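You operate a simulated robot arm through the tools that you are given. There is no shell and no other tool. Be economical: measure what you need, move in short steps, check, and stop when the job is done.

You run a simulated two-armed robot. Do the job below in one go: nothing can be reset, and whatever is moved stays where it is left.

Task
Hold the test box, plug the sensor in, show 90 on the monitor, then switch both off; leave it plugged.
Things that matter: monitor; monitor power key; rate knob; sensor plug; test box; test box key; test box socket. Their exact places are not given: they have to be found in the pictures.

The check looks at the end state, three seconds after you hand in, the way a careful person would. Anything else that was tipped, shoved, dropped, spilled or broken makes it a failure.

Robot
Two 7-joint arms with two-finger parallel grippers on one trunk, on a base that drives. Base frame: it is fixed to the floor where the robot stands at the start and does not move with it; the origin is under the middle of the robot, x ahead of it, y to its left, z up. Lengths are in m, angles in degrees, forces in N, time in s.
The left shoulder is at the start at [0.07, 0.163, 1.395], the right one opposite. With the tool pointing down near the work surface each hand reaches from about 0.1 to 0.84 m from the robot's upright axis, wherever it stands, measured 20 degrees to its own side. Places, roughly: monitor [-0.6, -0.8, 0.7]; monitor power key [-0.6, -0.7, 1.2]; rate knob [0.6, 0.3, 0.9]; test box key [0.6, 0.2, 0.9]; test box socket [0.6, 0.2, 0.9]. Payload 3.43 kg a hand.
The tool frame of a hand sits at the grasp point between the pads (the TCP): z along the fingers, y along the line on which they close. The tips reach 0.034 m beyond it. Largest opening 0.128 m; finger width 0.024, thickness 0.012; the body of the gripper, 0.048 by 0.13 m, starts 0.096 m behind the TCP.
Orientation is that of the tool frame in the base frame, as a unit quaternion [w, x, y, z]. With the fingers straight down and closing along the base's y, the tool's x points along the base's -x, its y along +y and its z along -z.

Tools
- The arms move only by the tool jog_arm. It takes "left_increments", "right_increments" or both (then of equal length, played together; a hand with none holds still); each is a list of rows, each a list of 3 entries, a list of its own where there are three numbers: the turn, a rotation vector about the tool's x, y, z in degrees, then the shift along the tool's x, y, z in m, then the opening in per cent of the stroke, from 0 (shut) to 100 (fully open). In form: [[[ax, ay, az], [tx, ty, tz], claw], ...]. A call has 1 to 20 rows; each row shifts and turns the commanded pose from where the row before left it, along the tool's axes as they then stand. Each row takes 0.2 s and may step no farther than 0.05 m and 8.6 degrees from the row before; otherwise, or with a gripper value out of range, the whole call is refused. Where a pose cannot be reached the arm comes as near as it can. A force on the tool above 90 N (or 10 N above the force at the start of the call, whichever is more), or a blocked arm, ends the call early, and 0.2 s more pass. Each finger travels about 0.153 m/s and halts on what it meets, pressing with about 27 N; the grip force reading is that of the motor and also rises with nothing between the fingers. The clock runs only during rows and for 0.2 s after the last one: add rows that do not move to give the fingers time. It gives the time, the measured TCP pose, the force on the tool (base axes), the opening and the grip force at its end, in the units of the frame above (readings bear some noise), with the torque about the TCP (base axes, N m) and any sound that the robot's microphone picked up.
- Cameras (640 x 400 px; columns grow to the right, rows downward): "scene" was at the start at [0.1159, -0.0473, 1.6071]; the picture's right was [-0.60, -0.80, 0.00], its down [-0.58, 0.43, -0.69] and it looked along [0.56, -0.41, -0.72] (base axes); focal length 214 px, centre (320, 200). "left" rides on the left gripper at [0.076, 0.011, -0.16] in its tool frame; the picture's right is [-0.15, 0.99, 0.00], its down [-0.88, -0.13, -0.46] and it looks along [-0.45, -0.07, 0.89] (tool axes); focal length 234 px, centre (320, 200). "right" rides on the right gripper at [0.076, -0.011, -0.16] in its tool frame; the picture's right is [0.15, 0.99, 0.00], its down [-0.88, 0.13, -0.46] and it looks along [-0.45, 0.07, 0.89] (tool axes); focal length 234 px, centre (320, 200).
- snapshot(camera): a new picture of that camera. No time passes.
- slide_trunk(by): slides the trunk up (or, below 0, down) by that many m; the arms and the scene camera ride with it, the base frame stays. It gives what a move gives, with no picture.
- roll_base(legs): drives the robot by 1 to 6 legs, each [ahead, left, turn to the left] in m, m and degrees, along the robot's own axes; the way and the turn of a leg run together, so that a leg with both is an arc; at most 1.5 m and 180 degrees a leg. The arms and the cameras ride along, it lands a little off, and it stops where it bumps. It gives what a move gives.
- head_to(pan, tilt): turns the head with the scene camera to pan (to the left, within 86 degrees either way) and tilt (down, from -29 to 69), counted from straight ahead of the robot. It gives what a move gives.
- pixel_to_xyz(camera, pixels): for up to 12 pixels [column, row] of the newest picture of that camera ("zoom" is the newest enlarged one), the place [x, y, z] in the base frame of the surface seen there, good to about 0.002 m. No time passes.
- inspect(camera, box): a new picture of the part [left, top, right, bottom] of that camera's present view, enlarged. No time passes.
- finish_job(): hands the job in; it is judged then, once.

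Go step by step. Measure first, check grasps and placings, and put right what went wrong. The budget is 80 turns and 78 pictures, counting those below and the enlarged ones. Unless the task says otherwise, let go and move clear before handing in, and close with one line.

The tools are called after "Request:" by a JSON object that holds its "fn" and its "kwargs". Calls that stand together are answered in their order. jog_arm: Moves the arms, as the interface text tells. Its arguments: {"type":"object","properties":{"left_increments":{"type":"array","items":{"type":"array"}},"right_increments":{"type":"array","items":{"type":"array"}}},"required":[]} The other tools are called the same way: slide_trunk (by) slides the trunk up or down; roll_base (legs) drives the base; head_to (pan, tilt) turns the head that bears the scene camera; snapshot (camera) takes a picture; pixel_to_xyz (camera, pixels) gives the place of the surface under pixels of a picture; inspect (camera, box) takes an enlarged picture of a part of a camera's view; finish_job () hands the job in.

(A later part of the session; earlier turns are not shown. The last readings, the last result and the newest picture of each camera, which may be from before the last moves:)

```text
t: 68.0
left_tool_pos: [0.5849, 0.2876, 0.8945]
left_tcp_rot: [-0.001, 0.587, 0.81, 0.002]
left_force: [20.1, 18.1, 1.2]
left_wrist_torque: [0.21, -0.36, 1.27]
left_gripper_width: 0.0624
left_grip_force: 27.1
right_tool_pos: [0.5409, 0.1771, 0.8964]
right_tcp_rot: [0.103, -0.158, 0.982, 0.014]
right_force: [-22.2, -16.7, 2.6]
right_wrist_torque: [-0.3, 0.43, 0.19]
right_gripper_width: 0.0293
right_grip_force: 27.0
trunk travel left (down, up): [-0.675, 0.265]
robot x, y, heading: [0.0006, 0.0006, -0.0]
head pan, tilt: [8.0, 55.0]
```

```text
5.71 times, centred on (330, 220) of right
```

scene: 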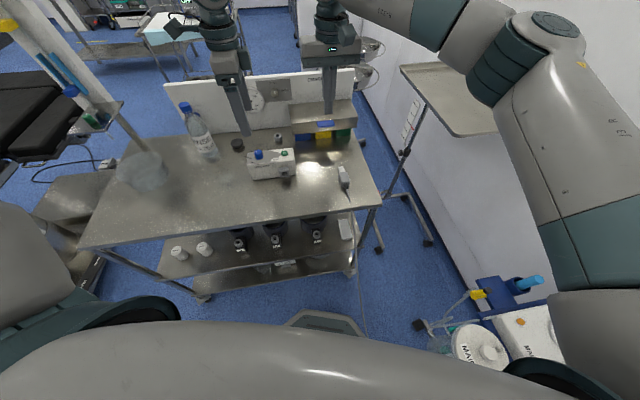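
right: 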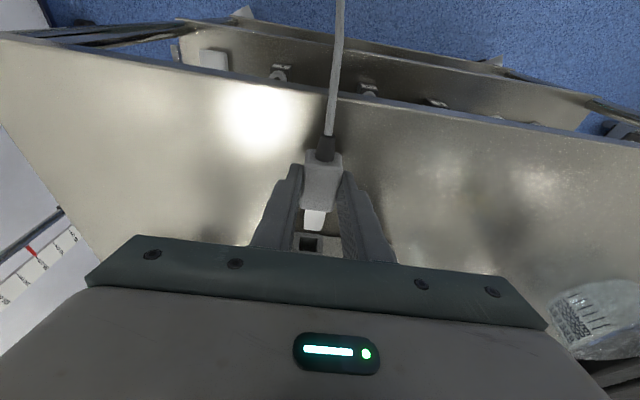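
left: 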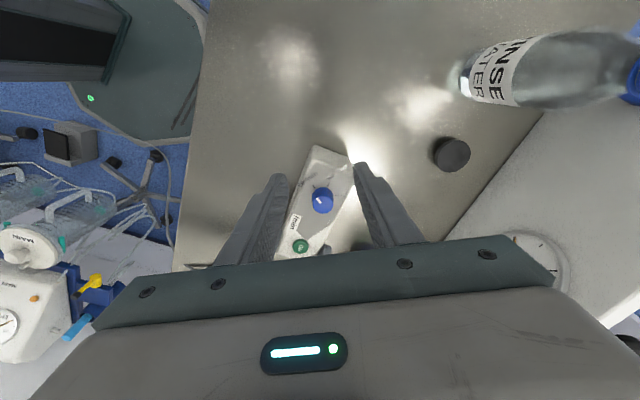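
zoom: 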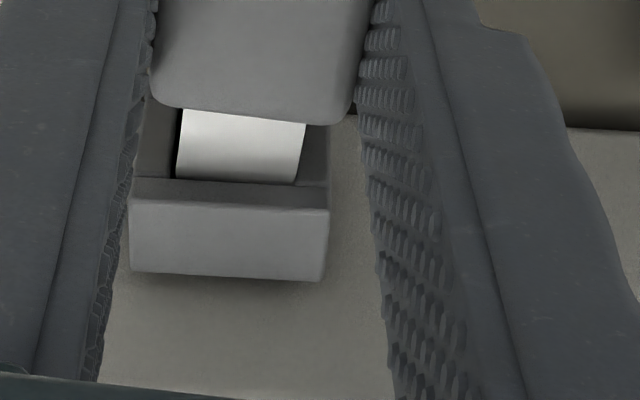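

The box is pivoting about the far-end grip (left width grew to 0.0624), which causes the jam. I'll measure where the socket is now, so I can shift the left grip right over the socket line.

Request:
{"fn": "pixel_to_xyz", "kwargs": {"camera": "zoom", "pixels": [[150, 215], [310, 225], [230, 220], [140, 260], [318, 270], [230, 350], [150, 350], [350, 350], [232, 150], [200, 60], [330, 60]]}}

Request:
{"fn": "inspect", "kwargs": {"camera": "left", "box": [180, 100, 460, 275]}}

Request:
{"fn": "pixel_to_xyz", "kwargs": {"camera": "zoom", "pixels": [[320, 300], [320, 200], [330, 250], [280, 300], [360, 300], [300, 330]]}}

```text
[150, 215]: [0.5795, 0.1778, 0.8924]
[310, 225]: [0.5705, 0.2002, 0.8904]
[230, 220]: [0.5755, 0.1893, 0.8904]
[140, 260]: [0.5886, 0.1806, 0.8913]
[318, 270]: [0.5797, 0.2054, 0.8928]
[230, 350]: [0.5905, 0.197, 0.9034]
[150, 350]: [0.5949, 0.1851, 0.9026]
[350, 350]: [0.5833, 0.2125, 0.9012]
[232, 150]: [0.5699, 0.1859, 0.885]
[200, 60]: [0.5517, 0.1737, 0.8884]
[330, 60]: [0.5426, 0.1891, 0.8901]
```

```text
2.29 times, centred on (320, 188) of left
```

zoom: 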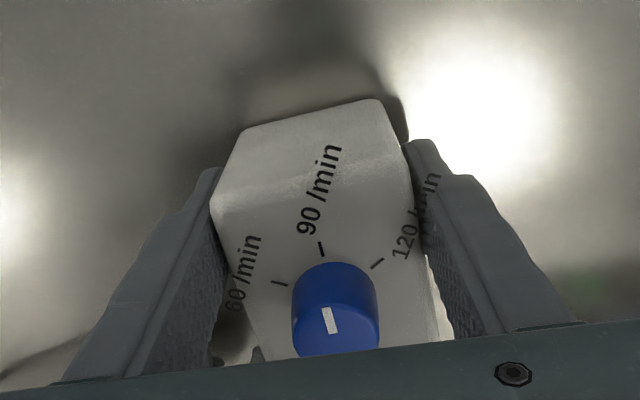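

```text
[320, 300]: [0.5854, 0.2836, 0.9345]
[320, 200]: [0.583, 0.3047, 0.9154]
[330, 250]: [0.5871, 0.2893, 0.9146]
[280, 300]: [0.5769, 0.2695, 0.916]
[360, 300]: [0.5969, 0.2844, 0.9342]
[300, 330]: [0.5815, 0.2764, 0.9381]
```

The box has yawed to about 22°. I'll ease the right hand back slightly, open the left, raise it, slide it over the socket line and re-grip above the socket.

Request:
{"fn": "jog_arm", "kwargs": {"left_increments": [[[0, 0, 0], [0, 0, 0], 50], [[0, 0, 0], [0, 0, 0], 60], [[0, 0, 0], [0, 0, 0], 60], [[0, 0, 0], [0, 0, -0.018], 60], [[0, 0, 0], [0, 0, -0.018], 60], [[0, 0, 0], [-0.022, 0.0005, 0], 60], [[0, 0, 0], [-0.022, 0.0005, 0], 60], [[0, 0, 0], [-0.022, 0.0005, 0], 60], [[0, 0, 0], [-0.0215, 0.0004, 0], 60], [[0, 0, 0], [0, 0, 0], 60]], "right_increments": [[[0, 0, 0], [0.002, 0, -0.0004], 0], [[0, 0, 0], [0, 0, 0], 0], [[0, 0, 0], [0, 0, 0], 0], [[0, 0, 0], [0, 0, 0], 0], [[0, 0, 0], [0, 0, 0], 0], [[0, 0, 0], [0, 0, 0], 0], [[0, 0, 0], [0, 0, 0], 0], [[0, 0, 0], [0, 0, 0], 0], [[0, 0, 0], [0, 0, 0], 0], [[0, 0, 0], [0, 0, 0], 0]]}}

Request:
{"fn": "inspect", "kwargs": {"camera": "left", "box": [180, 100, 460, 275]}}

Request:
{"fn": "inspect", "kwargs": {"camera": "right", "box": [270, 175, 390, 280]}}

```text
t: 69.9
left_tool_pos: [0.6051, 0.2333, 0.9261]
left_tcp_rot: [-0.005, 0.585, 0.811, 0.006]
left_force: [-2.5, 9.4, 5.0]
left_wrist_torque: [-1.24, -0.03, -0.64]
left_gripper_width: 0.0768
left_grip_force: 0.0
left hand out of reach, approached as far as the arm can: row 9
right_tool_pos: [0.545, 0.1685, 0.8968]
right_tcp_rot: [0.103, -0.149, 0.983, 0.011]
right_force: [-0.9, -6.5, 4.6]
right_wrist_torque: [1.53, 0.25, 0.1]
right_gripper_width: 0.0292
right_grip_force: 27.2
trunk travel left (down, up): [-0.675, 0.265]
robot x, y, heading: [0.0005, -0.0026, 0.3]
head pan, tilt: [8.0, 55.0]
stopped in row 9 (left hand): the force on the tool passed its limit (the readings are from after the stop); the commanded pose is now the measured one
```

```text
2.29 times, centred on (320, 188) of left
```

zoom: 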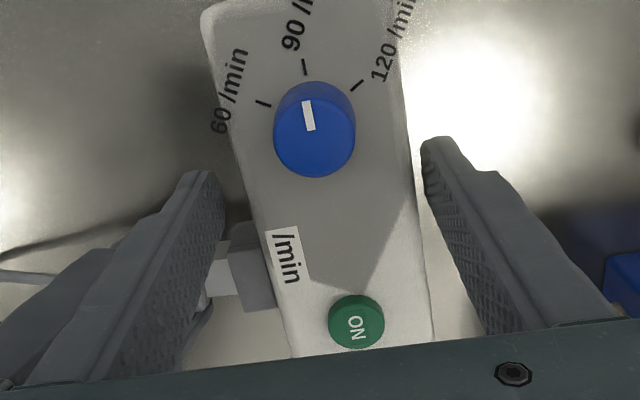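

```text
3.81 times, centred on (330, 228) of right
```

zoom: 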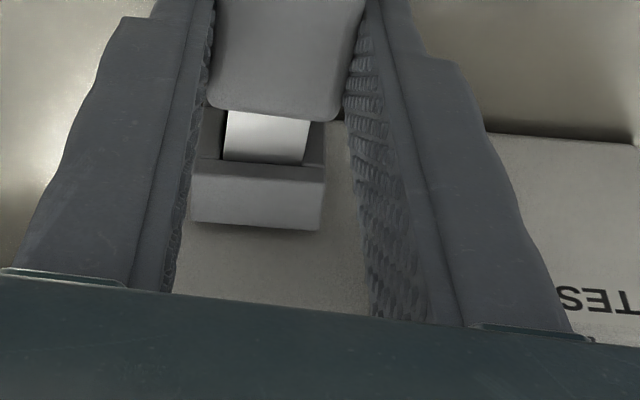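

The left fingers touched the right ones when sliding over (stopped at l≈0.033). I'll back the left off 1 cm, narrow it, lower it and grip the box there, halfway nearer than before.

Request:
{"fn": "jog_arm", "kwargs": {"left_increments": [[[0, 0, 0], [0.006, 0, 0], 60], [[0, 0, 0], [0.006, 0, 0], 58], [[0, 0, 0], [0, 0, 0.012], 54], [[0, 0, 0], [0, 0, 0.012], 50], [[0, 0, 0], [0, 0, 0], 50]]}}

Request:
{"fn": "inspect", "kwargs": {"camera": "right", "box": [270, 175, 390, 280]}}

Request:
{"fn": "pixel_to_xyz", "kwargs": {"camera": "zoom", "pixels": [[200, 180], [318, 182], [205, 215], [315, 220], [230, 130], [300, 135], [225, 60], [335, 60], [240, 100], [320, 100], [215, 270], [330, 270]]}}

```text
t: 71.1
left_tool_pos: [0.6016, 0.2453, 0.9026]
left_tcp_rot: [-0.004, 0.586, 0.81, 0.007]
left_force: [7.4, 2.5, 3.6]
left_wrist_torque: [0.1, -0.37, 0.14]
left_gripper_width: 0.0687
left_grip_force: 4.8
right_tool_pos: [0.5454, 0.1683, 0.8964]
right_tcp_rot: [0.102, -0.149, 0.983, 0.01]
right_force: [-5.8, -1.9, 12.3]
right_wrist_torque: [0.29, -0.31, 0.1]
right_gripper_width: 0.029
right_grip_force: 27.2
trunk travel left (down, up): [-0.675, 0.265]
robot x, y, heading: [0.0016, -0.0012, 0.1]
head pan, tilt: [8.0, 55.0]
```

```text
3.81 times, centred on (330, 228) of right
```

zoom: 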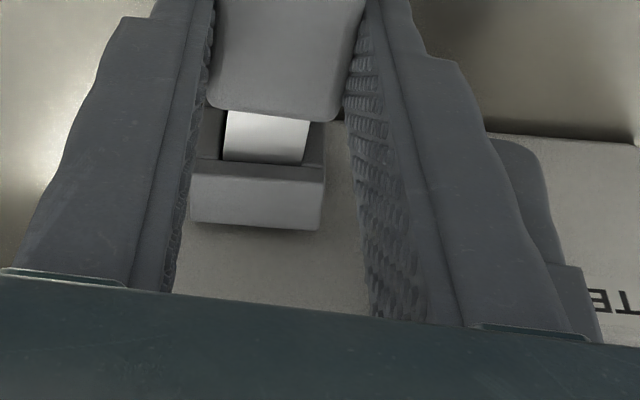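

```text
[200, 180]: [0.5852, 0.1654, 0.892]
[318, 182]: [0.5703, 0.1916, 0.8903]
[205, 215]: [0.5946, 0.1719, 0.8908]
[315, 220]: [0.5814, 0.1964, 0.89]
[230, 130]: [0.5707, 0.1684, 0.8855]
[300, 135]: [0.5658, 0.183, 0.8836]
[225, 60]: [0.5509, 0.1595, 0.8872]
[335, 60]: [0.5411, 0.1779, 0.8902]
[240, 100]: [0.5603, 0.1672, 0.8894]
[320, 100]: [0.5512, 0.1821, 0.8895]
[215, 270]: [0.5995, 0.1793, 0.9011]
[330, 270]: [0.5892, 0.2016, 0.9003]
```

The box is yawed about 4° relative to the plug. Closing the left pads flat should square it back; I'll close and read forces.

Request:
{"fn": "jog_arm", "kwargs": {"left_increments": [[[0, 0, 0], [0, 0, 0], 42], [[0, 0, 0], [0, 0, 0], 36], [[0, 0, 0], [0, 0, 0], 28], [[0, 0, 0], [0, 0, 0], 15], [[0, 0, 0], [0, 0, 0], 0], [[0, 0, 0], [0, 0, 0], 0]]}}

Request:
{"fn": "inspect", "kwargs": {"camera": "right", "box": [270, 175, 390, 280]}}

```text
t: 72.5
left_tool_pos: [0.6017, 0.246, 0.9028]
left_tcp_rot: [-0.004, 0.585, 0.811, 0.008]
left_force: [23.8, 20.4, 6.8]
left_wrist_torque: [0.5, -0.82, 0.84]
left_gripper_width: 0.0617
left_grip_force: 26.6
right_tool_pos: [0.5452, 0.168, 0.8948]
right_tcp_rot: [0.101, -0.15, 0.983, 0.009]
right_force: [-20.3, -17.1, 9.0]
right_wrist_torque: [-0.04, 0.26, 0.07]
right_gripper_width: 0.0292
right_grip_force: 27.2
trunk travel left (down, up): [-0.675, 0.265]
robot x, y, heading: [-0.0044, 0.001, -0.1]
head pan, tilt: [8.0, 55.0]
```

```text
3.81 times, centred on (330, 228) of right
```

zoom: 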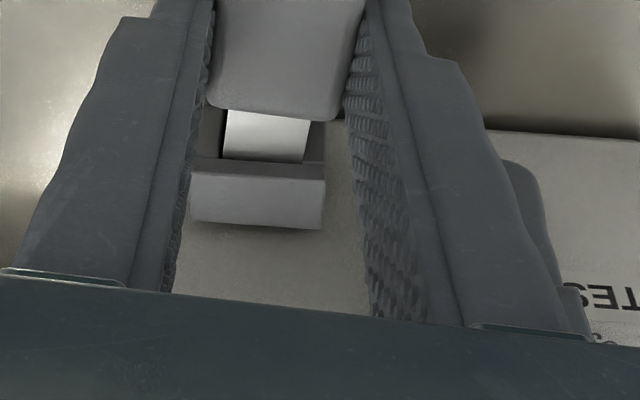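

The axial preload (about 24 N) is keeping the box skewed. I'll retract the plug 6 mm so the left pads can square the box, with small corrections.

Request:
{"fn": "jog_arm", "kwargs": {"right_increments": [[[0, 0, 0], [0.0029, 0, -0.0006], 0], [[0, 0, 0], [0.0027, -0.001, -0.0016], 0], [[0, 0, 0], [0, 0, 0], 0], [[0, 0, 0], [0, 0, 0], 0]]}}

Request:
{"fn": "inspect", "kwargs": {"camera": "right", "box": [270, 175, 390, 280]}}

```text
t: 73.5
left_tool_pos: [0.601, 0.2424, 0.9009]
left_tcp_rot: [-0.004, 0.586, 0.81, 0.003]
left_force: [5.4, -9.5, 10.8]
left_wrist_torque: [-0.5, 0.18, 0.61]
left_gripper_width: 0.0603
left_grip_force: 26.8
right_tool_pos: [0.5395, 0.1669, 0.896]
right_tcp_rot: [0.103, -0.15, 0.983, 0.011]
right_force: [-5.7, 8.6, -9.3]
right_wrist_torque: [0.07, 0.55, 0.48]
right_gripper_width: 0.029
right_grip_force: 27.0
trunk travel left (down, up): [-0.675, 0.265]
robot x, y, heading: [0.0024, -0.0022, -0.1]
head pan, tilt: [8.0, 55.0]
```

```text
3.81 times, centred on (330, 228) of right
```

zoom: 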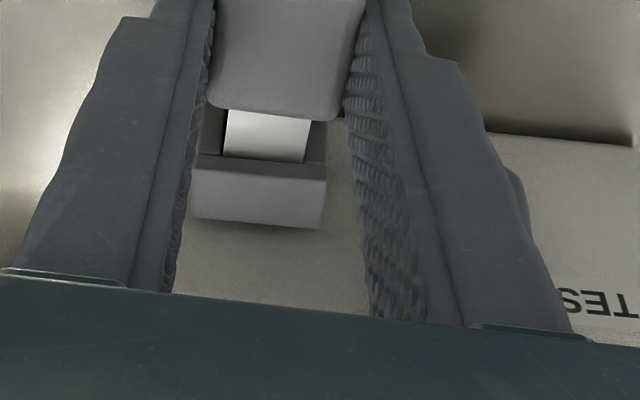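

The box is nearly square now (0.0603). I'll undo the side and height overshoot by 1 mm, turn the plug 1°, then push 9 mm.

Request:
{"fn": "jog_arm", "kwargs": {"right_increments": [[[0, 0, -1], [0.0002, 0.001, 0.001], 0], [[0, 0, 0], [-0.0029, 0, 0.0006], 0], [[0, 0, 0], [-0.0029, 0, 0.0006], 0], [[0, 0, 0], [-0.0029, 0, 0.0006], 0], [[0, 0, 0], [0, 0, 0], 0]]}}

Request:
{"fn": "inspect", "kwargs": {"camera": "right", "box": [270, 175, 390, 280]}}

```text
t: 74.7
left_tool_pos: [0.6041, 0.2473, 0.9035]
left_tcp_rot: [-0.005, 0.584, 0.812, 0.007]
left_force: [26.8, 13.6, 2.9]
left_wrist_torque: [0.6, -0.65, 1.0]
left_gripper_width: 0.0613
left_grip_force: 27.3
right_tool_pos: [0.5461, 0.1689, 0.8944]
right_tcp_rot: [0.101, -0.159, 0.982, 0.008]
right_force: [-25.3, -9.5, 3.0]
right_wrist_torque: [-0.07, 0.5, 0.27]
right_gripper_width: 0.0295
right_grip_force: 27.1
trunk travel left (down, up): [-0.675, 0.265]
robot x, y, heading: [-0.0028, 0.0016, 0.3]
head pan, tilt: [8.0, 55.0]
```

```text
3.81 times, centred on (330, 228) of right
```

zoom: 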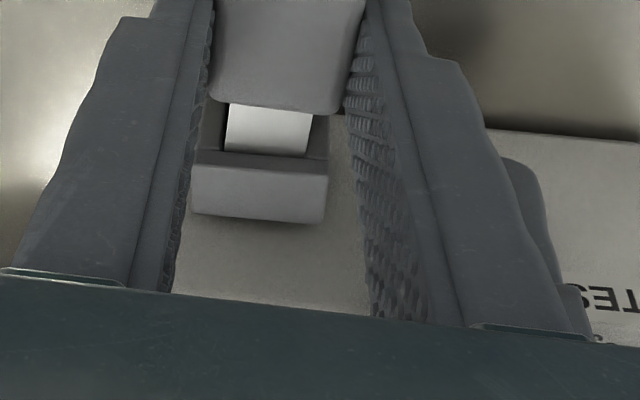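

The push is now purely axial at 27 N, yet the depth doesn't change. I'll measure the remaining gap between plug body and socket rim.

Request:
{"fn": "pixel_to_xyz", "kwargs": {"camera": "zoom", "pixels": [[268, 108], [268, 125], [266, 146], [264, 160], [262, 175], [260, 210], [270, 95], [215, 120], [320, 130], [260, 240]]}}

Request:
{"fn": "inspect", "kwargs": {"camera": "right", "box": [300, 190, 350, 240]}}

```text
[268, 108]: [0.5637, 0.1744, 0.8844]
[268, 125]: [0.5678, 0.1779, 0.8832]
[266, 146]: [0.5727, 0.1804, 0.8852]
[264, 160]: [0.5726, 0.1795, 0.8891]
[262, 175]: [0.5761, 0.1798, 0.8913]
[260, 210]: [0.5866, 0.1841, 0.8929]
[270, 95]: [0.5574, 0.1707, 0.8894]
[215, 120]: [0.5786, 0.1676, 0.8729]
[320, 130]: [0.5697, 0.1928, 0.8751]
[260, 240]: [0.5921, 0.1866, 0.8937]
```

```text
8.00 times, centred on (325, 215) of right
```

zoom: 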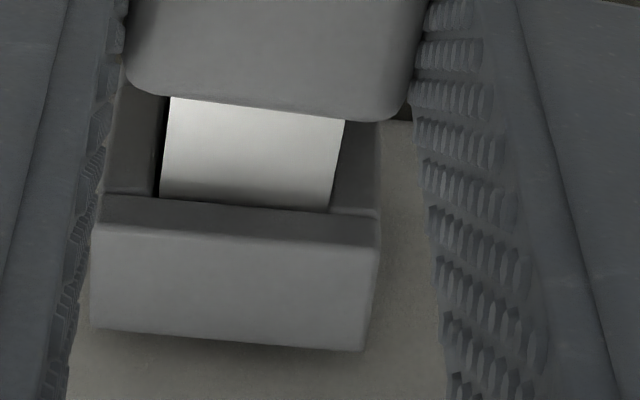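

From the earlier hole view I estimate the socket is about 12.5 mm deep. The tip is about 13 mm in, so it's bottomed and seated. I'll open the right hand slightly, back off along the axis, and check that the plug stays.

Request:
{"fn": "jog_arm", "kwargs": {"right_increments": [[[0, 0, 0], [0.002, 0, -0.0004], 0], [[0, 0, 0], [0, 0, 0], 27], [[0, 0, 0], [0, 0, 0], 31], [[0, 0, 0], [0, 0, 0], 31], [[0, 0, 0], [0.0098, 0, -0.0021], 33], [[0, 0, 0], [0.0098, 0, -0.0021], 35], [[0, 0, 0], [0.0098, 0, -0.0021], 40], [[0, 0, 0], [-0.0042, 0, -0.0196], 40], [[0, 0, 0], [-0.0042, 0, -0.0196], 40], [[0, 0, 0], [-0.0042, 0, -0.0196], 40], [[0, 0, 0], [0, 0, 0], 40]]}}

Request:
{"fn": "snapshot", "kwargs": {"camera": "right"}}

```text
t: 77.1
left_tool_pos: [0.6029, 0.2451, 0.9024]
left_tcp_rot: [-0.006, 0.585, 0.811, 0.007]
left_force: [0.2, -0.6, -1.4]
left_wrist_torque: [0.11, -0.04, 0.0]
left_gripper_width: 0.0598
left_grip_force: 26.7
right_tool_pos: [0.518, 0.1602, 0.9569]
right_tcp_rot: [0.102, -0.158, 0.982, 0.009]
right_force: [1.2, -0.2, 0.7]
right_wrist_torque: [-0.05, 0.05, -0.03]
right_gripper_width: 0.051
right_grip_force: 0.0
trunk travel left (down, up): [-0.675, 0.265]
robot x, y, heading: [-0.0006, -0.0004, 0.1]
head pan, tilt: [8.0, 55.0]
```

```text
14 pictures are left
```

right: 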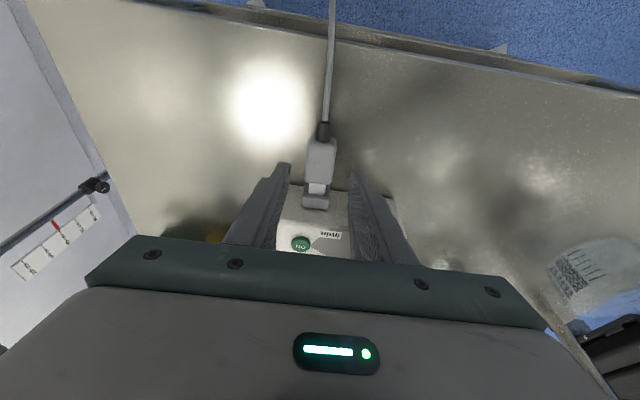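

The plug stays in the socket. I'll check that it's level and how deep it sits.

Request:
{"fn": "inspect", "kwargs": {"camera": "right", "box": [290, 110, 360, 220]}}

Request:
{"fn": "pixel_to_xyz", "kwargs": {"camera": "right", "pixels": [[322, 147], [320, 160], [318, 176], [317, 183], [317, 188], [316, 194], [316, 202], [324, 130]]}}

```text
3.64 times, centred on (325, 165) of right
```

zoom: 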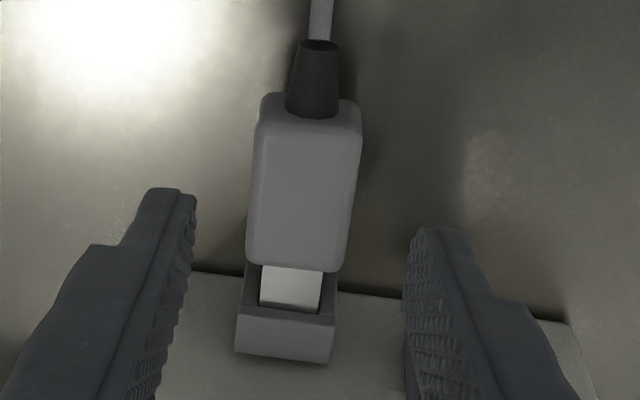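

```text
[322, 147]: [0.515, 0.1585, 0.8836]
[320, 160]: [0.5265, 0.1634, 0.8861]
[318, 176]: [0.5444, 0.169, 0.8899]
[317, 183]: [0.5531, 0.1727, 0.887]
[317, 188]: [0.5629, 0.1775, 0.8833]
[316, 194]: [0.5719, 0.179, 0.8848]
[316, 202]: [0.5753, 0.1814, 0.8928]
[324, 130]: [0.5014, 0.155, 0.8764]
```

The plug isn't level or fully seated, and it slid partly out. My reading is that the two gripper bodies nearly touched while the pads slipped on the plug. New approach: re-grip the box right above the socket with the left, and let the right (vertical) pinch the cable boot so its pads push on the plug's rear face.

Request:
{"fn": "jog_arm", "kwargs": {"left_increments": [[[0, 0, 0], [0, 0, 0], 50], [[0, 0, 0], [0, 0, 0], 56], [[0, 0, 0], [0, 0, -0.014], 56], [[0, 0, 0], [0, 0, -0.014], 56], [[0, 0, 0], [-0.015, 0, 0], 56], [[0, 0, 0], [-0.015, -0.001, 0], 56], [[0, 0, 0], [-0.015, -0.001, 0], 56], [[0, 0, 0], [0, 0, 0], 50], [[0, 0, 0], [0, 0, 0], 40], [[0, 0, 0], [0, 0, 0], 25], [[0, 0, 0], [0, 0, 0], 0], [[0, 0, 0], [0, 0, 0], 0]], "right_increments": [[[0, 6, 0], [0, 0, 0], 40], [[0, 6, 0], [0, 0, 0], 40], [[0, 0, 0], [0.0212, 0.001, 0], 40], [[0, 0, 0], [0, 0, 0.023], 40], [[0, 0, 0], [0, 0, 0.023], 40], [[0, 0, 0], [0, 0, 0.023], 40], [[0, 0, 0], [0, 0, 0], 40], [[0, 0, 0], [0, 0, 0], 40], [[0, 0, 0], [0, 0, 0], 40], [[0, 0, 0], [0, 0, 0], 40], [[0, 0, 0], [0, 0, 0], 40], [[0, 0, 0], [0, 0, 0], 40]]}}

Request:
{"fn": "snapshot", "kwargs": {"camera": "right"}}

```text
t: 79.7
left_tool_pos: [0.6035, 0.2164, 0.9392]
left_tcp_rot: [-0.004, 0.586, 0.811, 0.006]
left_force: [1.4, 1.5, 0.5]
left_wrist_torque: [0.33, 0.04, -0.07]
left_gripper_width: 0.0595
left_grip_force: 26.8
left hand out of reach, approached as far as the arm can: row 6, 7
right_tool_pos: [0.4981, 0.1554, 0.8867]
right_tcp_rot: [0.0, -0.157, 0.988, -0.008]
right_force: [-0.1, 1.0, 0.0]
right_wrist_torque: [-0.01, 0.01, 0.05]
right_gripper_width: 0.0513
right_grip_force: 0.1
trunk travel left (down, up): [-0.675, 0.265]
robot x, y, heading: [-0.0024, 0.0005, 0.1]
head pan, tilt: [8.0, 55.0]
```

```text
12 pictures are left
```

right: 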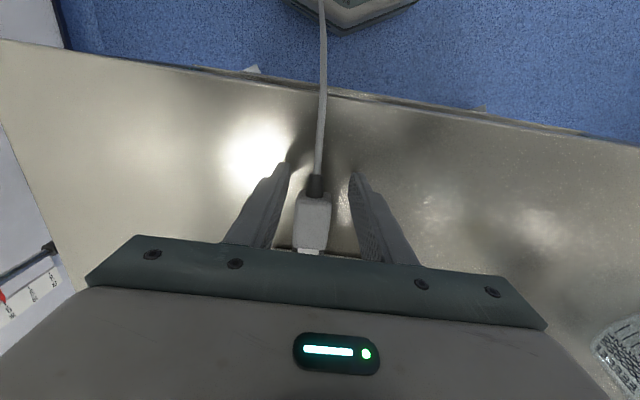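

The left holds the box near the socket line (0.0595), and the boot (315,185) lies between the right fingers. I'll check boot and rear-face positions relative to the pads.

Request:
{"fn": "pixel_to_xyz", "kwargs": {"camera": "right", "pixels": [[316, 177], [315, 188], [314, 198], [313, 210], [311, 232], [309, 243], [309, 250], [288, 168], [353, 175], [300, 200], [328, 203]]}}

```text
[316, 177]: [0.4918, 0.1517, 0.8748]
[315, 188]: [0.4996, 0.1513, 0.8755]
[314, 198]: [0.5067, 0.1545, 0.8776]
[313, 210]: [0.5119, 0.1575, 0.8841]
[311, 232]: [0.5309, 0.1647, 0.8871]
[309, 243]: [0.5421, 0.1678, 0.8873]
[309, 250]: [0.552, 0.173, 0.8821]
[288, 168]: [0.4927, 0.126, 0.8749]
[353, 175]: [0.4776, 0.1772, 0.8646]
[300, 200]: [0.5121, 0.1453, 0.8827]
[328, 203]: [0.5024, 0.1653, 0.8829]
```

The boot is 4 mm to one side and the pads would overlap the body by about 2 mm. I'll back up 5.5 mm, shift −4 mm, close on the boot, and raise 6 mm to level the plug.

Request:
{"fn": "jog_arm", "kwargs": {"right_increments": [[[0, 0, 0], [0.0055, -0.004, 0], 40], [[0, 0, 0], [0, 0, 0], 28], [[0, 0, 0], [0, 0, 0], 18], [[0, 0, 0], [0, 0, 0], 8], [[0, 0, 0], [0, 0, 0], 0], [[0, 0, 0], [0, 0, 0], 0], [[0, 0, 0], [0, 0, -0.003], 0], [[0, 0, 0], [0, 0, -0.003], 0], [[0, 0, 0], [0, 0, 0], 0]]}}

Request:
{"fn": "inspect", "kwargs": {"camera": "right", "box": [270, 150, 360, 260]}}

Request:
{"fn": "pixel_to_xyz", "kwargs": {"camera": "right", "pixels": [[313, 210], [311, 232], [309, 243]]}}

```text
t: 81.7
left_tool_pos: [0.6049, 0.2156, 0.9404]
left_tcp_rot: [-0.004, 0.585, 0.811, 0.006]
left_force: [2.7, -2.6, 6.1]
left_wrist_torque: [-0.59, 0.11, 0.23]
left_gripper_width: 0.0597
left_grip_force: 27.2
right_tool_pos: [0.4939, 0.1499, 0.8915]
right_tcp_rot: [-0.002, -0.158, 0.987, -0.008]
right_force: [-3.2, 3.0, -10.8]
right_wrist_torque: [-0.19, 0.84, 0.28]
right_gripper_width: 0.0091
right_grip_force: 26.5
trunk travel left (down, up): [-0.675, 0.265]
robot x, y, heading: [0.0011, -0.0012, 0.3]
head pan, tilt: [8.0, 55.0]
```

```text
3.64 times, centred on (315, 205) of right
```

zoom: 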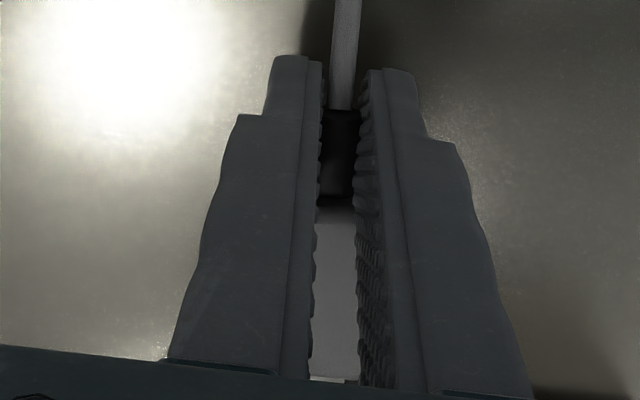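

```text
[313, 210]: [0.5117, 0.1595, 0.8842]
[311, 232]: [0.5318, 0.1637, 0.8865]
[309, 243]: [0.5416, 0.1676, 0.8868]
```

The boot is pinched (0.0091), with 11 N downward, so I raised it a little too much. I'll lower 2 mm and push along the axis in 3 mm steps.

Request:
{"fn": "jog_arm", "kwargs": {"right_increments": [[[0, 0, 0], [0, 0.0003, 0.002], 0], [[0, 0, 0], [-0.003, 0, 0], 0], [[0, 0, 0], [-0.003, 0, 0], 0], [[0, 0, 0], [-0.003, 0, 0], 0], [[0, 0, 0], [-0.003, 0, 0], 0], [[0, 0, 0], [0, 0, 0], 0]]}}

```text
t: 83.1
left_tool_pos: [0.6045, 0.217, 0.942]
left_tcp_rot: [-0.001, 0.585, 0.811, 0.009]
left_force: [32.5, 13.1, 11.4]
left_wrist_torque: [0.55, -1.48, 0.82]
left_gripper_width: 0.0607
left_grip_force: 26.9
right_tool_pos: [0.503, 0.1513, 0.8886]
right_tcp_rot: [-0.004, -0.158, 0.987, -0.009]
right_force: [-36.1, -12.2, -7.0]
right_wrist_torque: [-0.29, 0.83, 0.16]
right_gripper_width: 0.009
right_grip_force: 27.3
trunk travel left (down, up): [-0.675, 0.265]
robot x, y, heading: [0.0011, -0.0003, -0.1]
head pan, tilt: [8.0, 55.0]
```

The axial push reached 38 N. I'll check the insertion with the scene camera.

Request:
{"fn": "inspect", "kwargs": {"camera": "scene", "box": [220, 130, 316, 190]}}

```text
6.67 times, centred on (268, 160) of scene
```

zoom: 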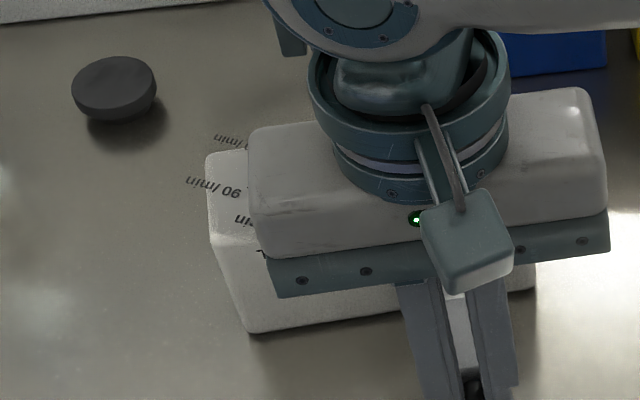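

The left gripper blocks that view. I'll give one more 4 mm push to see whether it moves further or has hit a hard stop.

Request:
{"fn": "jog_arm", "kwargs": {"right_increments": [[[0, 0, 0], [-0.002, 0, 0.0005], 0], [[0, 0, 0], [-0.002, 0, 0.0005], 0], [[0, 0, 0], [0, 0, 0], 0]]}}

```text
t: 83.9
left_tool_pos: [0.6064, 0.2159, 0.9429]
left_tcp_rot: [0.0, 0.585, 0.811, 0.01]
left_force: [40.2, 19.1, 15.4]
left_wrist_torque: [0.31, -2.0, 0.72]
left_gripper_width: 0.0609
left_grip_force: 27.1
right_tool_pos: [0.5042, 0.1532, 0.8895]
right_tcp_rot: [-0.006, -0.158, 0.987, -0.007]
right_force: [-45.3, -21.2, -7.5]
right_wrist_torque: [-0.3, 0.94, -0.12]
right_gripper_width: 0.0089
right_grip_force: 27.1
trunk travel left (down, up): [-0.675, 0.265]
robot x, y, heading: [0.0002, 0.0007, 0.0]
head pan, tilt: [8.0, 55.0]
```

It's a hard stop (50 N, almost no motion). I'll open the right fingers, back away along the cable, rise and look at the plug.

Request:
{"fn": "jog_arm", "kwargs": {"right_increments": [[[0, 0, 0], [0, 0, 0], 15], [[0, 0, 0], [0, 0, 0], 25], [[0, 0, 0], [0.01, 0, 0], 30], [[0, 0, 0], [0.015, 0, 0], 30], [[0, 0, 0], [0, 0, -0.04], 30], [[0, 0, 0], [0, 0, -0.04], 30], [[0, 0, 0], [0, 0, -0.02], 30], [[0, 0, 0], [0, 0, 0], 30]]}}

Request:
{"fn": "inspect", "kwargs": {"camera": "right", "box": [270, 150, 370, 250]}}

Request:
{"fn": "pixel_to_xyz", "kwargs": {"camera": "zoom", "pixels": [[320, 100], [320, 150], [320, 200], [310, 250], [310, 280], [310, 300], [310, 320], [310, 350]]}}

```text
t: 85.7
left_tool_pos: [0.6046, 0.2148, 0.9393]
left_tcp_rot: [-0.005, 0.585, 0.811, 0.006]
left_force: [-0.1, 0.5, -1.1]
left_wrist_torque: [0.01, -0.05, 0.03]
left_gripper_width: 0.0598
left_grip_force: 27.0
right_tool_pos: [0.4848, 0.1477, 0.9885]
right_tcp_rot: [-0.001, -0.158, 0.987, -0.008]
right_force: [-0.5, 0.7, -0.3]
right_wrist_torque: [0.0, 0.0, -0.01]
right_gripper_width: 0.0383
right_grip_force: 0.1
trunk travel left (down, up): [-0.675, 0.265]
robot x, y, heading: [-0.0004, 0.0025, -0.1]
head pan, tilt: [8.0, 55.0]
```

```text
4.00 times, centred on (320, 200) of right
```

zoom: 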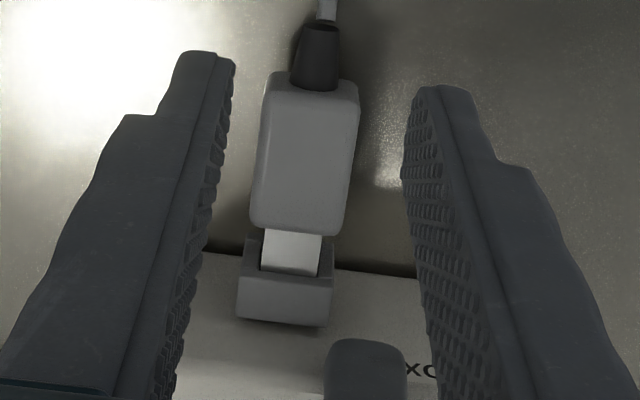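

```text
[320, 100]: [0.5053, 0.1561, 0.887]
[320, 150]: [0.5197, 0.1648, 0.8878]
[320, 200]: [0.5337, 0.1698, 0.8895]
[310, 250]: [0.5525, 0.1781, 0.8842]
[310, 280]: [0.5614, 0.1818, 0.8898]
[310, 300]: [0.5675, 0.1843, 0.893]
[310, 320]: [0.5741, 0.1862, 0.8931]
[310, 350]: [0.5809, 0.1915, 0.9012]
```

The plug is now level and seated against the hard stop. I'll release the box with the left hand, lift both hands, then raise the trunk ready to drive to the monitor.

Request:
{"fn": "jog_arm", "kwargs": {"left_increments": [[[0, 0, 0], [0, 0, 0], 50], [[0, 0, 0], [0, 0, 0], 60], [[0, 0, 0], [0, 0, 0], 60], [[0, 0, 0], [0, 0, -0.03], 60], [[0, 0, 0], [0, 0, -0.04], 60], [[0, 0, 0], [0, 0, -0.04], 60], [[0, 0, 0], [0, 0, -0.04], 60], [[0, 0, 0], [0.04, 0, 0], 60], [[0, 0, 0], [0.04, 0, 0], 60], [[0, 0, 0], [0, -0.04, 0], 30], [[0, 0, 0], [0, -0.04, 0], 30], [[0, 0, 0], [0, -0.04, 0], 30], [[0, 0, 0], [0, -0.04, 0], 30]], "right_increments": [[[0, 0, 0], [0, 0, -0.03], 30], [[0, 0, 0], [0, 0, -0.04], 20], [[0, 0, 6], [0, 0, -0.04], 10], [[0, 0, 6], [0, -0.04, 0], 0], [[0, 0, 6], [0, -0.04, 0], 0], [[0, 0, 0], [0, -0.04, 0], 0], [[0, 0, 0], [0, -0.04, 0], 0], [[0, 0, 0], [0, -0.04, 0], 0], [[0, 0, 0], [0, -0.04, 0], 0], [[0, 0, 0], [0, -0.04, 0], 0], [[0, 0, 0], [0.04, 0, 0], 0], [[0, 0, 0], [0.04, 0, 0], 0], [[0, 0, 0], [0.02, 0, 0], 0]]}}

Request:
{"fn": "slide_trunk", "kwargs": {"by": 0.15}}

Request:
{"fn": "inspect", "kwargs": {"camera": "scene", "box": [160, 80, 480, 280]}}

```text
t: 88.5
left_tool_pos: [0.4262, 0.2379, 1.0906]
left_tcp_rot: [-0.005, 0.586, 0.811, 0.006]
left_force: [-0.5, -0.1, 0.0]
left_wrist_torque: [0.03, -0.03, -0.02]
left_gripper_width: 0.0384
left_grip_force: 0.1
right_tool_pos: [0.3962, -0.1304, 1.1041]
right_tcp_rot: [0.001, -0.001, 1.0, -0.007]
right_force: [-0.2, -0.4, 0.0]
right_wrist_torque: [0.01, -0.03, 0.0]
right_gripper_width: 0.0003
right_grip_force: 27.6
trunk travel left (down, up): [-0.675, 0.265]
robot x, y, heading: [0.001, 0.0006, -0.3]
head pan, tilt: [8.0, 55.0]
```

```text
t: 90.2
left_tool_pos: [0.4264, 0.2397, 1.2395]
left_tcp_rot: [-0.005, 0.585, 0.811, 0.006]
left_force: [-1.0, -0.5, 0.8]
left_wrist_torque: [0.0, -0.01, -0.06]
left_gripper_width: 0.0383
left_grip_force: 0.0
right_tool_pos: [0.397, -0.1285, 1.2543]
right_tcp_rot: [-0.001, -0.001, 1.0, -0.008]
right_force: [0.4, -1.0, 0.0]
right_wrist_torque: [0.03, 0.04, 0.02]
right_gripper_width: 0.0
right_grip_force: 26.9
trunk travel left (down, up): [-0.825, 0.115]
robot x, y, heading: [0.0015, 0.0027, 0.2]
head pan, tilt: [8.0, 55.0]
```

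```text
2.00 times, centred on (320, 180) of scene
```

zoom: 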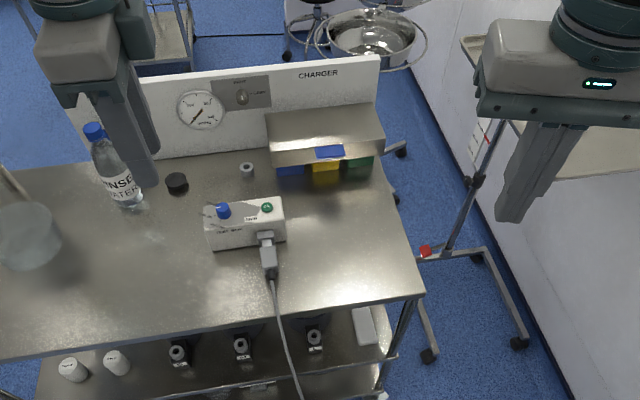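

The plug is in place with the cable hanging free. I'll turn the robot right 68° in place and look toward the monitor.

Request:
{"fn": "roll_base", "kwargs": {"legs": [[-0.1, 0, 0], [0, 0, -68]]}}

Request:
{"fn": "head_to", "kwargs": {"pan": -50, "tilt": 28}}

Request:
{"fn": "snapshot", "kwargs": {"camera": "scene"}}

```text
t: 94.4
left_tool_pos: [0.2739, -0.3147, 1.2375]
left_tcp_rot: [-0.001, 0.942, 0.335, 0.008]
left_force: [-0.2, 0.5, 0.4]
left_wrist_torque: [-0.01, -0.05, 0.02]
left_gripper_width: 0.0383
left_grip_force: 0.0
right_tool_pos: [-0.082, -0.419, 1.2535]
right_tcp_rot: [-0.004, 0.567, 0.824, -0.008]
right_force: [0.3, 0.1, 0.7]
right_wrist_torque: [0.0, 0.02, -0.03]
right_gripper_width: 0.0002
right_grip_force: 27.2
trunk travel left (down, up): [-0.825, 0.115]
robot x, y, heading: [-0.0987, -0.0003, -69.4]
head pan, tilt: [8.0, 55.0]
```

```text
t: 95.7
left_tool_pos: [0.2752, -0.3135, 1.2392]
left_tcp_rot: [-0.001, 0.943, 0.334, 0.008]
left_force: [0.2, 0.4, -0.2]
left_wrist_torque: [0.01, 0.01, -0.02]
left_gripper_width: 0.038
left_grip_force: 0.0
right_tool_pos: [-0.0819, -0.4185, 1.2538]
right_tcp_rot: [-0.004, 0.567, 0.824, -0.006]
right_force: [-0.4, -0.5, 0.1]
right_wrist_torque: [0.02, -0.02, 0.02]
right_gripper_width: 0.0
right_grip_force: 26.6
trunk travel left (down, up): [-0.825, 0.115]
robot x, y, heading: [-0.1016, 0.0012, -69.2]
head pan, tilt: [-50.0, 28.0]
```

```text
7 pictures are left
```

scene: 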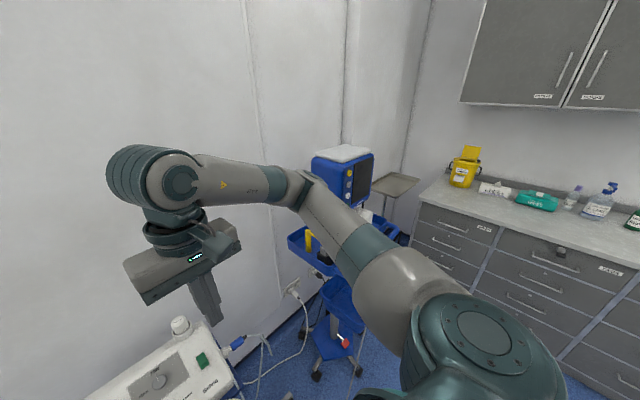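

The monitor at (345,175) and cabinets to its right are visible. I'll measure the cabinet front, trolley and key for clearance.

Request:
{"fn": "pixel_to_xyz", "kwargs": {"camera": "scene", "pixels": [[480, 235], [560, 260], [620, 290], [420, 190], [348, 203], [350, 172], [340, 340], [335, 290], [395, 235], [440, 300], [600, 385], [190, 350]]}}

```text
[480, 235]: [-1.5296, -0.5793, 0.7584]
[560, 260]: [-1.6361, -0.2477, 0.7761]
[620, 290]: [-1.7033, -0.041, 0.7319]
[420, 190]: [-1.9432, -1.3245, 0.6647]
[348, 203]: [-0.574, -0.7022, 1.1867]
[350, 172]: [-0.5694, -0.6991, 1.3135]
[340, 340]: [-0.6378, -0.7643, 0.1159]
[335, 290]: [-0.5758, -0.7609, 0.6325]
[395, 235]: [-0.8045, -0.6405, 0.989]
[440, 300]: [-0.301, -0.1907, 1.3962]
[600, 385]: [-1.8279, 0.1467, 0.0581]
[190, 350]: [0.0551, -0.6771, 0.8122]
```

The cabinets are far enough (x≈−1.55). I'll drive sideways to stand in front of the monitor face, keeping about 0.7 m from the key.

Request:
{"fn": "roll_base", "kwargs": {"legs": [[-0.194, 0, 0], [0, -0.543, 0]]}}

```text
t: 100.0
left_tool_pos: [-0.3042, -0.3254, 1.2398]
left_tcp_rot: [0.0, 0.942, 0.334, 0.007]
left_force: [0.1, 0.2, 0.4]
left_wrist_torque: [-0.01, 0.03, -0.02]
left_gripper_width: 0.0384
left_grip_force: 0.0
right_tool_pos: [-0.6602, -0.4307, 1.2544]
right_tcp_rot: [-0.004, 0.567, 0.824, -0.008]
right_force: [-0.2, 0.9, -0.1]
right_wrist_torque: [-0.01, 0.0, 0.03]
right_gripper_width: 0.0
right_grip_force: 26.9
trunk travel left (down, up): [-0.825, 0.115]
robot x, y, heading: [-0.6798, -0.0139, -69.1]
head pan, tilt: [-50.0, 28.0]
```

In position. I'll pitch the right hand to point forward and turn the head to view the key.

Request:
{"fn": "jog_arm", "kwargs": {"right_increments": [[[0, -8.2, 0], [0, 0, 0], 0], [[0, -8.2, 0], [0, 0, 0], 0], [[0, -8.2, 0], [0, 0, 0], 0], [[0, -8.2, 0], [0, 0, 0], 0], [[0, -8.2, 0], [0, 0, 0], 0], [[0, -8.2, 0], [0, 0, 0], 0], [[0, -8.2, 0], [0, 0, 0], 0], [[0, -8.2, 0], [0, 0, 0], 0], [[0, -8.2, 0], [0, 0, 0], 0], [[0, -8.2, 0], [0, 0, 0], 0], [[0, -8, 0], [0, 0, 0], 0]]}}

Request:
{"fn": "head_to", "kwargs": {"pan": -13, "tilt": 33}}

Request:
{"fn": "snapshot", "kwargs": {"camera": "scene"}}

```text
t: 102.4
left_tool_pos: [-0.3024, -0.3245, 1.2381]
left_tcp_rot: [0.001, 0.942, 0.336, 0.007]
left_force: [0.5, 0.5, 0.8]
left_wrist_torque: [-0.01, 0.03, 0.0]
left_gripper_width: 0.0383
left_grip_force: 0.0
right_tool_pos: [-0.5187, -0.5255, 1.3165]
right_tcp_rot: [0.58, 0.395, 0.585, -0.407]
right_force: [0.6, 0.1, -0.6]
right_wrist_torque: [0.04, 0.0, -0.09]
right_gripper_width: 0.0003
right_grip_force: 26.3
right hand out of reach, approached as far as the arm can: row 3, 4, 5, 6, 7, 8, 9, 10
trunk travel left (down, up): [-0.825, 0.115]
robot x, y, heading: [-0.6802, -0.0149, -69.4]
head pan, tilt: [-50.0, 28.0]
```

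```text
t: 103.4
left_tool_pos: [-0.3057, -0.3283, 1.2397]
left_tcp_rot: [-0.001, 0.942, 0.335, 0.008]
left_force: [-0.1, 0.5, 0.3]
left_wrist_torque: [-0.03, 0.02, 0.02]
left_gripper_width: 0.0385
left_grip_force: 0.1
right_tool_pos: [-0.5225, -0.5304, 1.3154]
right_tcp_rot: [0.579, 0.398, 0.585, -0.407]
right_force: [0.5, 0.2, -1.0]
right_wrist_torque: [0.0, -0.03, -0.01]
right_gripper_width: 0.0
right_grip_force: 27.1
trunk travel left (down, up): [-0.825, 0.115]
robot x, y, heading: [-0.6815, -0.0085, -69.3]
head pan, tilt: [-13.0, 33.0]
```

```text
6 pictures are left
```

scene: 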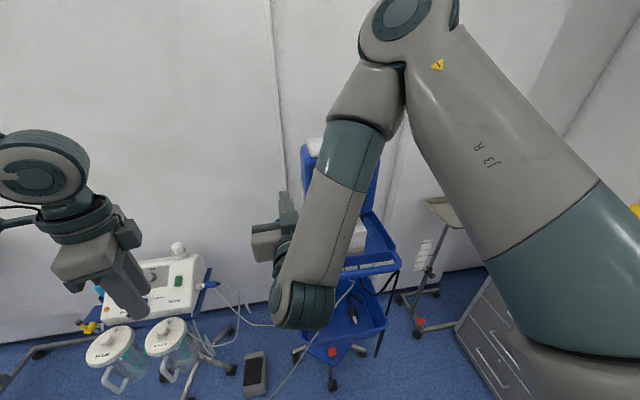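

The arm hides the monitor from the head, but the right hand now points straight ahead at the face. I'll use the right camera to find the key.

Request:
{"fn": "snapshot", "kwargs": {"camera": "right"}}

```text
5 pictures are left
```

right: 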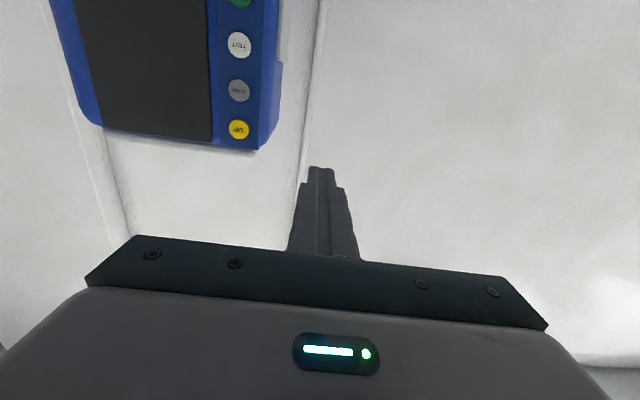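

The green key is at (239,3), upside down at the top. I'll measure the keys and the screen.

Request:
{"fn": "pixel_to_xyz", "kwargs": {"camera": "right", "pixels": [[239, 3], [239, 45], [239, 90], [238, 129], [215, 20], [150, 60], [270, 60]]}}

```text
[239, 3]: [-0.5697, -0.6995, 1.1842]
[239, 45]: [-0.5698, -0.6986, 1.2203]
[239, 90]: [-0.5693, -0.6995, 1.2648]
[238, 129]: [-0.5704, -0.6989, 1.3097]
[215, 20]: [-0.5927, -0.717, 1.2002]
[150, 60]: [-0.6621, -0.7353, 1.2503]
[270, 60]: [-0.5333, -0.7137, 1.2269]
```

The key is at about (−0.570,−0.699,1.176). I'll move the fingertips to about 2.5 cm in front of it.

Request:
{"fn": "jog_arm", "kwargs": {"right_increments": [[[0, 0, 0], [0.0279, -0.0208, 0], 0], [[0, 0, 0], [0.0279, -0.0208, 0], 0], [[0, 0, 0], [0.0279, -0.0208, 0.02], 0], [[0, 0, 0], [0.0279, -0.0208, 0.03], 0], [[0, 0, 0], [0.0279, -0.0208, 0.03], 0], [[0, 0, 0], [0, 0, 0], 0]]}}

```text
t: 104.8
left_tool_pos: [-0.3056, -0.3267, 1.2392]
left_tcp_rot: [-0.001, 0.942, 0.334, 0.007]
left_force: [0.8, -0.7, 0.1]
left_wrist_torque: [-0.02, -0.02, -0.05]
left_gripper_width: 0.0384
left_grip_force: 0.2
right_tool_pos: [-0.534, -0.6113, 1.2142]
right_tcp_rot: [0.575, 0.402, 0.584, -0.409]
right_force: [0.2, 0.0, 0.1]
right_wrist_torque: [0.0, 0.02, 0.02]
right_gripper_width: 0.0
right_grip_force: 27.3
right hand out of reach, approached as far as the arm can: row 1, 2, 3, 4, 5
trunk travel left (down, up): [-0.825, 0.115]
robot x, y, heading: [-0.6837, -0.0159, -69.4]
head pan, tilt: [-13.0, 33.0]
```

The arm can't do that lateral and height combination, so I'll use the base and trunk: slide 6.4 cm to the right and lower 3.8 cm.

Request:
{"fn": "slide_trunk", "kwargs": {"by": -0.038}}

Request:
{"fn": "roll_base", "kwargs": {"legs": [[0, -0.064, 0]]}}

```text
t: 105.6
left_tool_pos: [-0.3057, -0.3271, 1.2017]
left_tcp_rot: [0.001, 0.942, 0.334, 0.007]
left_force: [0.1, 0.1, -1.4]
left_wrist_torque: [-0.04, 0.0, 0.02]
left_gripper_width: 0.0385
left_grip_force: 0.2
right_tool_pos: [-0.5337, -0.6109, 1.1756]
right_tcp_rot: [0.576, 0.401, 0.584, -0.408]
right_force: [1.1, -0.2, 0.0]
right_wrist_torque: [0.01, 0.03, 0.05]
right_gripper_width: 0.0002
right_grip_force: 26.8
trunk travel left (down, up): [-0.787, 0.153]
robot x, y, heading: [-0.6795, -0.0135, -69.1]
head pan, tilt: [-13.0, 33.0]
```

```text
t: 106.6
left_tool_pos: [-0.3583, -0.3467, 1.1988]
left_tcp_rot: [-0.001, 0.942, 0.335, 0.005]
left_force: [0.7, 0.2, -0.4]
left_wrist_torque: [-0.06, 0.07, 0.04]
left_gripper_width: 0.0384
left_grip_force: 0.0
right_tool_pos: [-0.5849, -0.6318, 1.1753]
right_tcp_rot: [0.575, 0.398, 0.586, -0.409]
right_force: [1.1, 0.2, -0.8]
right_wrist_torque: [-0.01, 0.02, -0.07]
right_gripper_width: 0.0
right_grip_force: 27.0
trunk travel left (down, up): [-0.787, 0.153]
robot x, y, heading: [-0.7428, -0.0347, -69.3]
head pan, tilt: [-13.0, 33.0]
```

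The TCP is at (−0.585,−0.632,1.175), so the key is 1 cm to the right and 34 mm beyond the tip. I'll shift, approach and press.

Request:
{"fn": "jog_arm", "kwargs": {"right_increments": [[[0, 0, 0], [0, -0.0096, 0], 0], [[0, 0, 0], [0, 0, 0.012], 0], [[0, 0, 0], [0, 0, 0.014], 0], [[0, 0, 0], [0, 0, 0.004], 0], [[0, 0, 0], [0, 0, 0.004], 0], [[0, 0, 0], [0, 0, 0.003], 0], [[0, 0, 0], [0, 0, 0], 0]]}}

```text
t: 108.2
left_tool_pos: [-0.3625, -0.3483, 1.2008]
left_tcp_rot: [-0.001, 0.942, 0.335, 0.007]
left_force: [-0.4, -0.5, 0.5]
left_wrist_torque: [0.0, 0.04, 0.01]
left_gripper_width: 0.0382
left_grip_force: 0.1
right_tool_pos: [-0.5755, -0.66, 1.183]
right_tcp_rot: [0.574, 0.403, 0.584, -0.409]
right_force: [0.5, -0.5, 0.2]
right_wrist_torque: [-0.01, -0.02, 0.01]
right_gripper_width: 0.0
right_grip_force: 26.4
right hand out of reach, approached as far as the arm can: row 1, 2, 3, 6
trunk travel left (down, up): [-0.787, 0.153]
robot x, y, heading: [-0.7379, -0.0393, -69.2]
head pan, tilt: [-13.0, 33.0]
```

It's 8.5 mm left of and 7 mm above the key, with about 5 mm gap. I'll correct with the trunk and base.

Request:
{"fn": "slide_trunk", "kwargs": {"by": -0.007}}

Request:
{"fn": "roll_base", "kwargs": {"legs": [[0, -0.0085, 0]]}}

Request:
{"fn": "inspect", "kwargs": {"camera": "right", "box": [140, 0, 460, 200]}}

```text
t: 108.8
left_tool_pos: [-0.3617, -0.3485, 1.1939]
left_tcp_rot: [0.0, 0.942, 0.336, 0.007]
left_force: [-0.3, -0.4, 0.5]
left_wrist_torque: [0.03, -0.01, -0.02]
left_gripper_width: 0.0385
left_grip_force: 0.0
right_tool_pos: [-0.5745, -0.6606, 1.1764]
right_tcp_rot: [0.574, 0.402, 0.585, -0.408]
right_force: [0.4, 0.3, 0.2]
right_wrist_torque: [-0.03, -0.01, 0.01]
right_gripper_width: 0.0001
right_grip_force: 26.8
trunk travel left (down, up): [-0.78, 0.16]
robot x, y, heading: [-0.7393, -0.035, -69.3]
head pan, tilt: [-13.0, 33.0]
```

```text
t: 109.5
left_tool_pos: [-0.3675, -0.3493, 1.1926]
left_tcp_rot: [-0.001, 0.942, 0.335, 0.005]
left_force: [0.5, 0.2, 0.7]
left_wrist_torque: [0.01, 0.0, 0.01]
left_gripper_width: 0.0385
left_grip_force: 0.1
right_tool_pos: [-0.5817, -0.6618, 1.176]
right_tcp_rot: [0.574, 0.402, 0.585, -0.409]
right_force: [-0.2, -0.3, 0.3]
right_wrist_torque: [0.03, -0.02, -0.04]
right_gripper_width: 0.0
right_grip_force: 27.0
trunk travel left (down, up): [-0.78, 0.16]
robot x, y, heading: [-0.7482, -0.0369, -69.3]
head pan, tilt: [-13.0, 33.0]
```

```text
2.00 times, centred on (300, 100) of right
```

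zoom: 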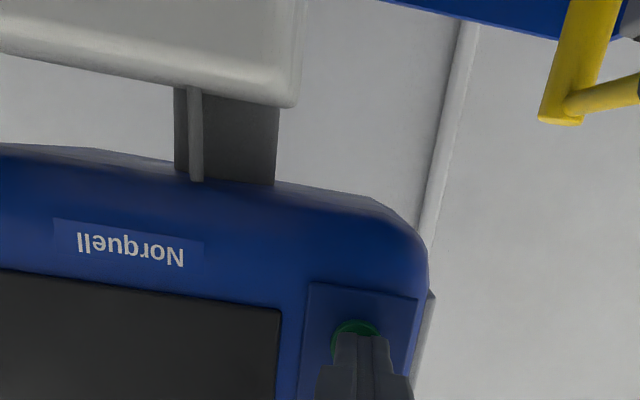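

The fingertips cover the green key. I'll press in small steps.

Request:
{"fn": "jog_arm", "kwargs": {"right_increments": [[[0, 0, 0], [0, 0, 0.004], 0], [[0, 0, 0], [0, 0, 0.003], 0], [[0, 0, 0], [0, 0, 0.003], 0], [[0, 0, 0], [0, 0, 0], 0]]}}

```text
t: 110.5
left_tool_pos: [-0.3698, -0.3495, 1.1937]
left_tcp_rot: [0.001, 0.942, 0.335, 0.008]
left_force: [-0.5, 0.8, 0.7]
left_wrist_torque: [0.03, 0.01, -0.04]
left_gripper_width: 0.0385
left_grip_force: 0.0
right_tool_pos: [-0.5788, -0.6707, 1.1764]
right_tcp_rot: [0.572, 0.404, 0.585, -0.409]
right_force: [-3.9, 7.1, -2.4]
right_wrist_torque: [0.07, 0.01, -0.09]
right_gripper_width: 0.0003
right_grip_force: 27.4
trunk travel left (down, up): [-0.78, 0.16]
robot x, y, heading: [-0.75, -0.0371, -68.9]
head pan, tilt: [-13.0, 33.0]
heard: click
```

A click was heard. I'll back off 3 cm, wait a moment, and read the screen.

Request:
{"fn": "jog_arm", "kwargs": {"right_increments": [[[0, 0, 0], [0, 0, -0.01], 0], [[0, 0, 0], [0, 0, -0.01], 0], [[0, 0, 0], [0, 0, -0.01], 0], [[0, 0, 0], [0, 0, 0], 0], [[0, 0, 0], [0, 0, 0], 0], [[0, 0, 0], [0, 0, 0], 0], [[0, 0, 0], [0, 0, 0], 0], [[0, 0, 0], [0, 0, 0], 0], [[0, 0, 0], [0, 0, 0], 0]]}}

Request:
{"fn": "snapshot", "kwargs": {"camera": "right"}}

```text
t: 112.5
left_tool_pos: [-0.3708, -0.3515, 1.1932]
left_tcp_rot: [0.0, 0.942, 0.335, 0.008]
left_force: [0.6, 0.8, -0.5]
left_wrist_torque: [0.01, -0.05, -0.02]
left_gripper_width: 0.0384
left_grip_force: 0.1
right_tool_pos: [-0.5896, -0.645, 1.1762]
right_tcp_rot: [0.575, 0.402, 0.585, -0.407]
right_force: [0.8, -0.3, -0.7]
right_wrist_torque: [0.03, -0.03, -0.01]
right_gripper_width: 0.0
right_grip_force: 27.0
trunk travel left (down, up): [-0.78, 0.16]
robot x, y, heading: [-0.7447, -0.0363, -69.4]
head pan, tilt: [-13.0, 33.0]
```

```text
3 pictures are left
```

right: 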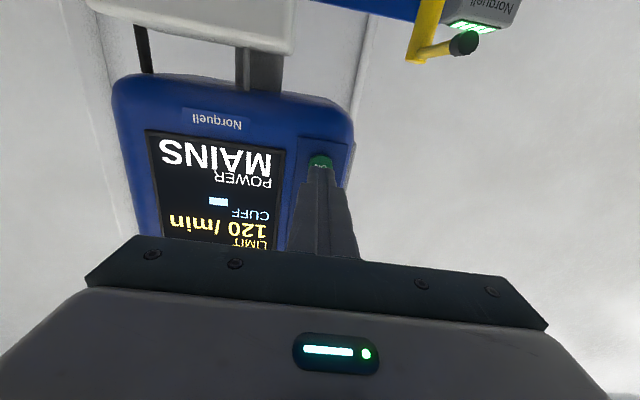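

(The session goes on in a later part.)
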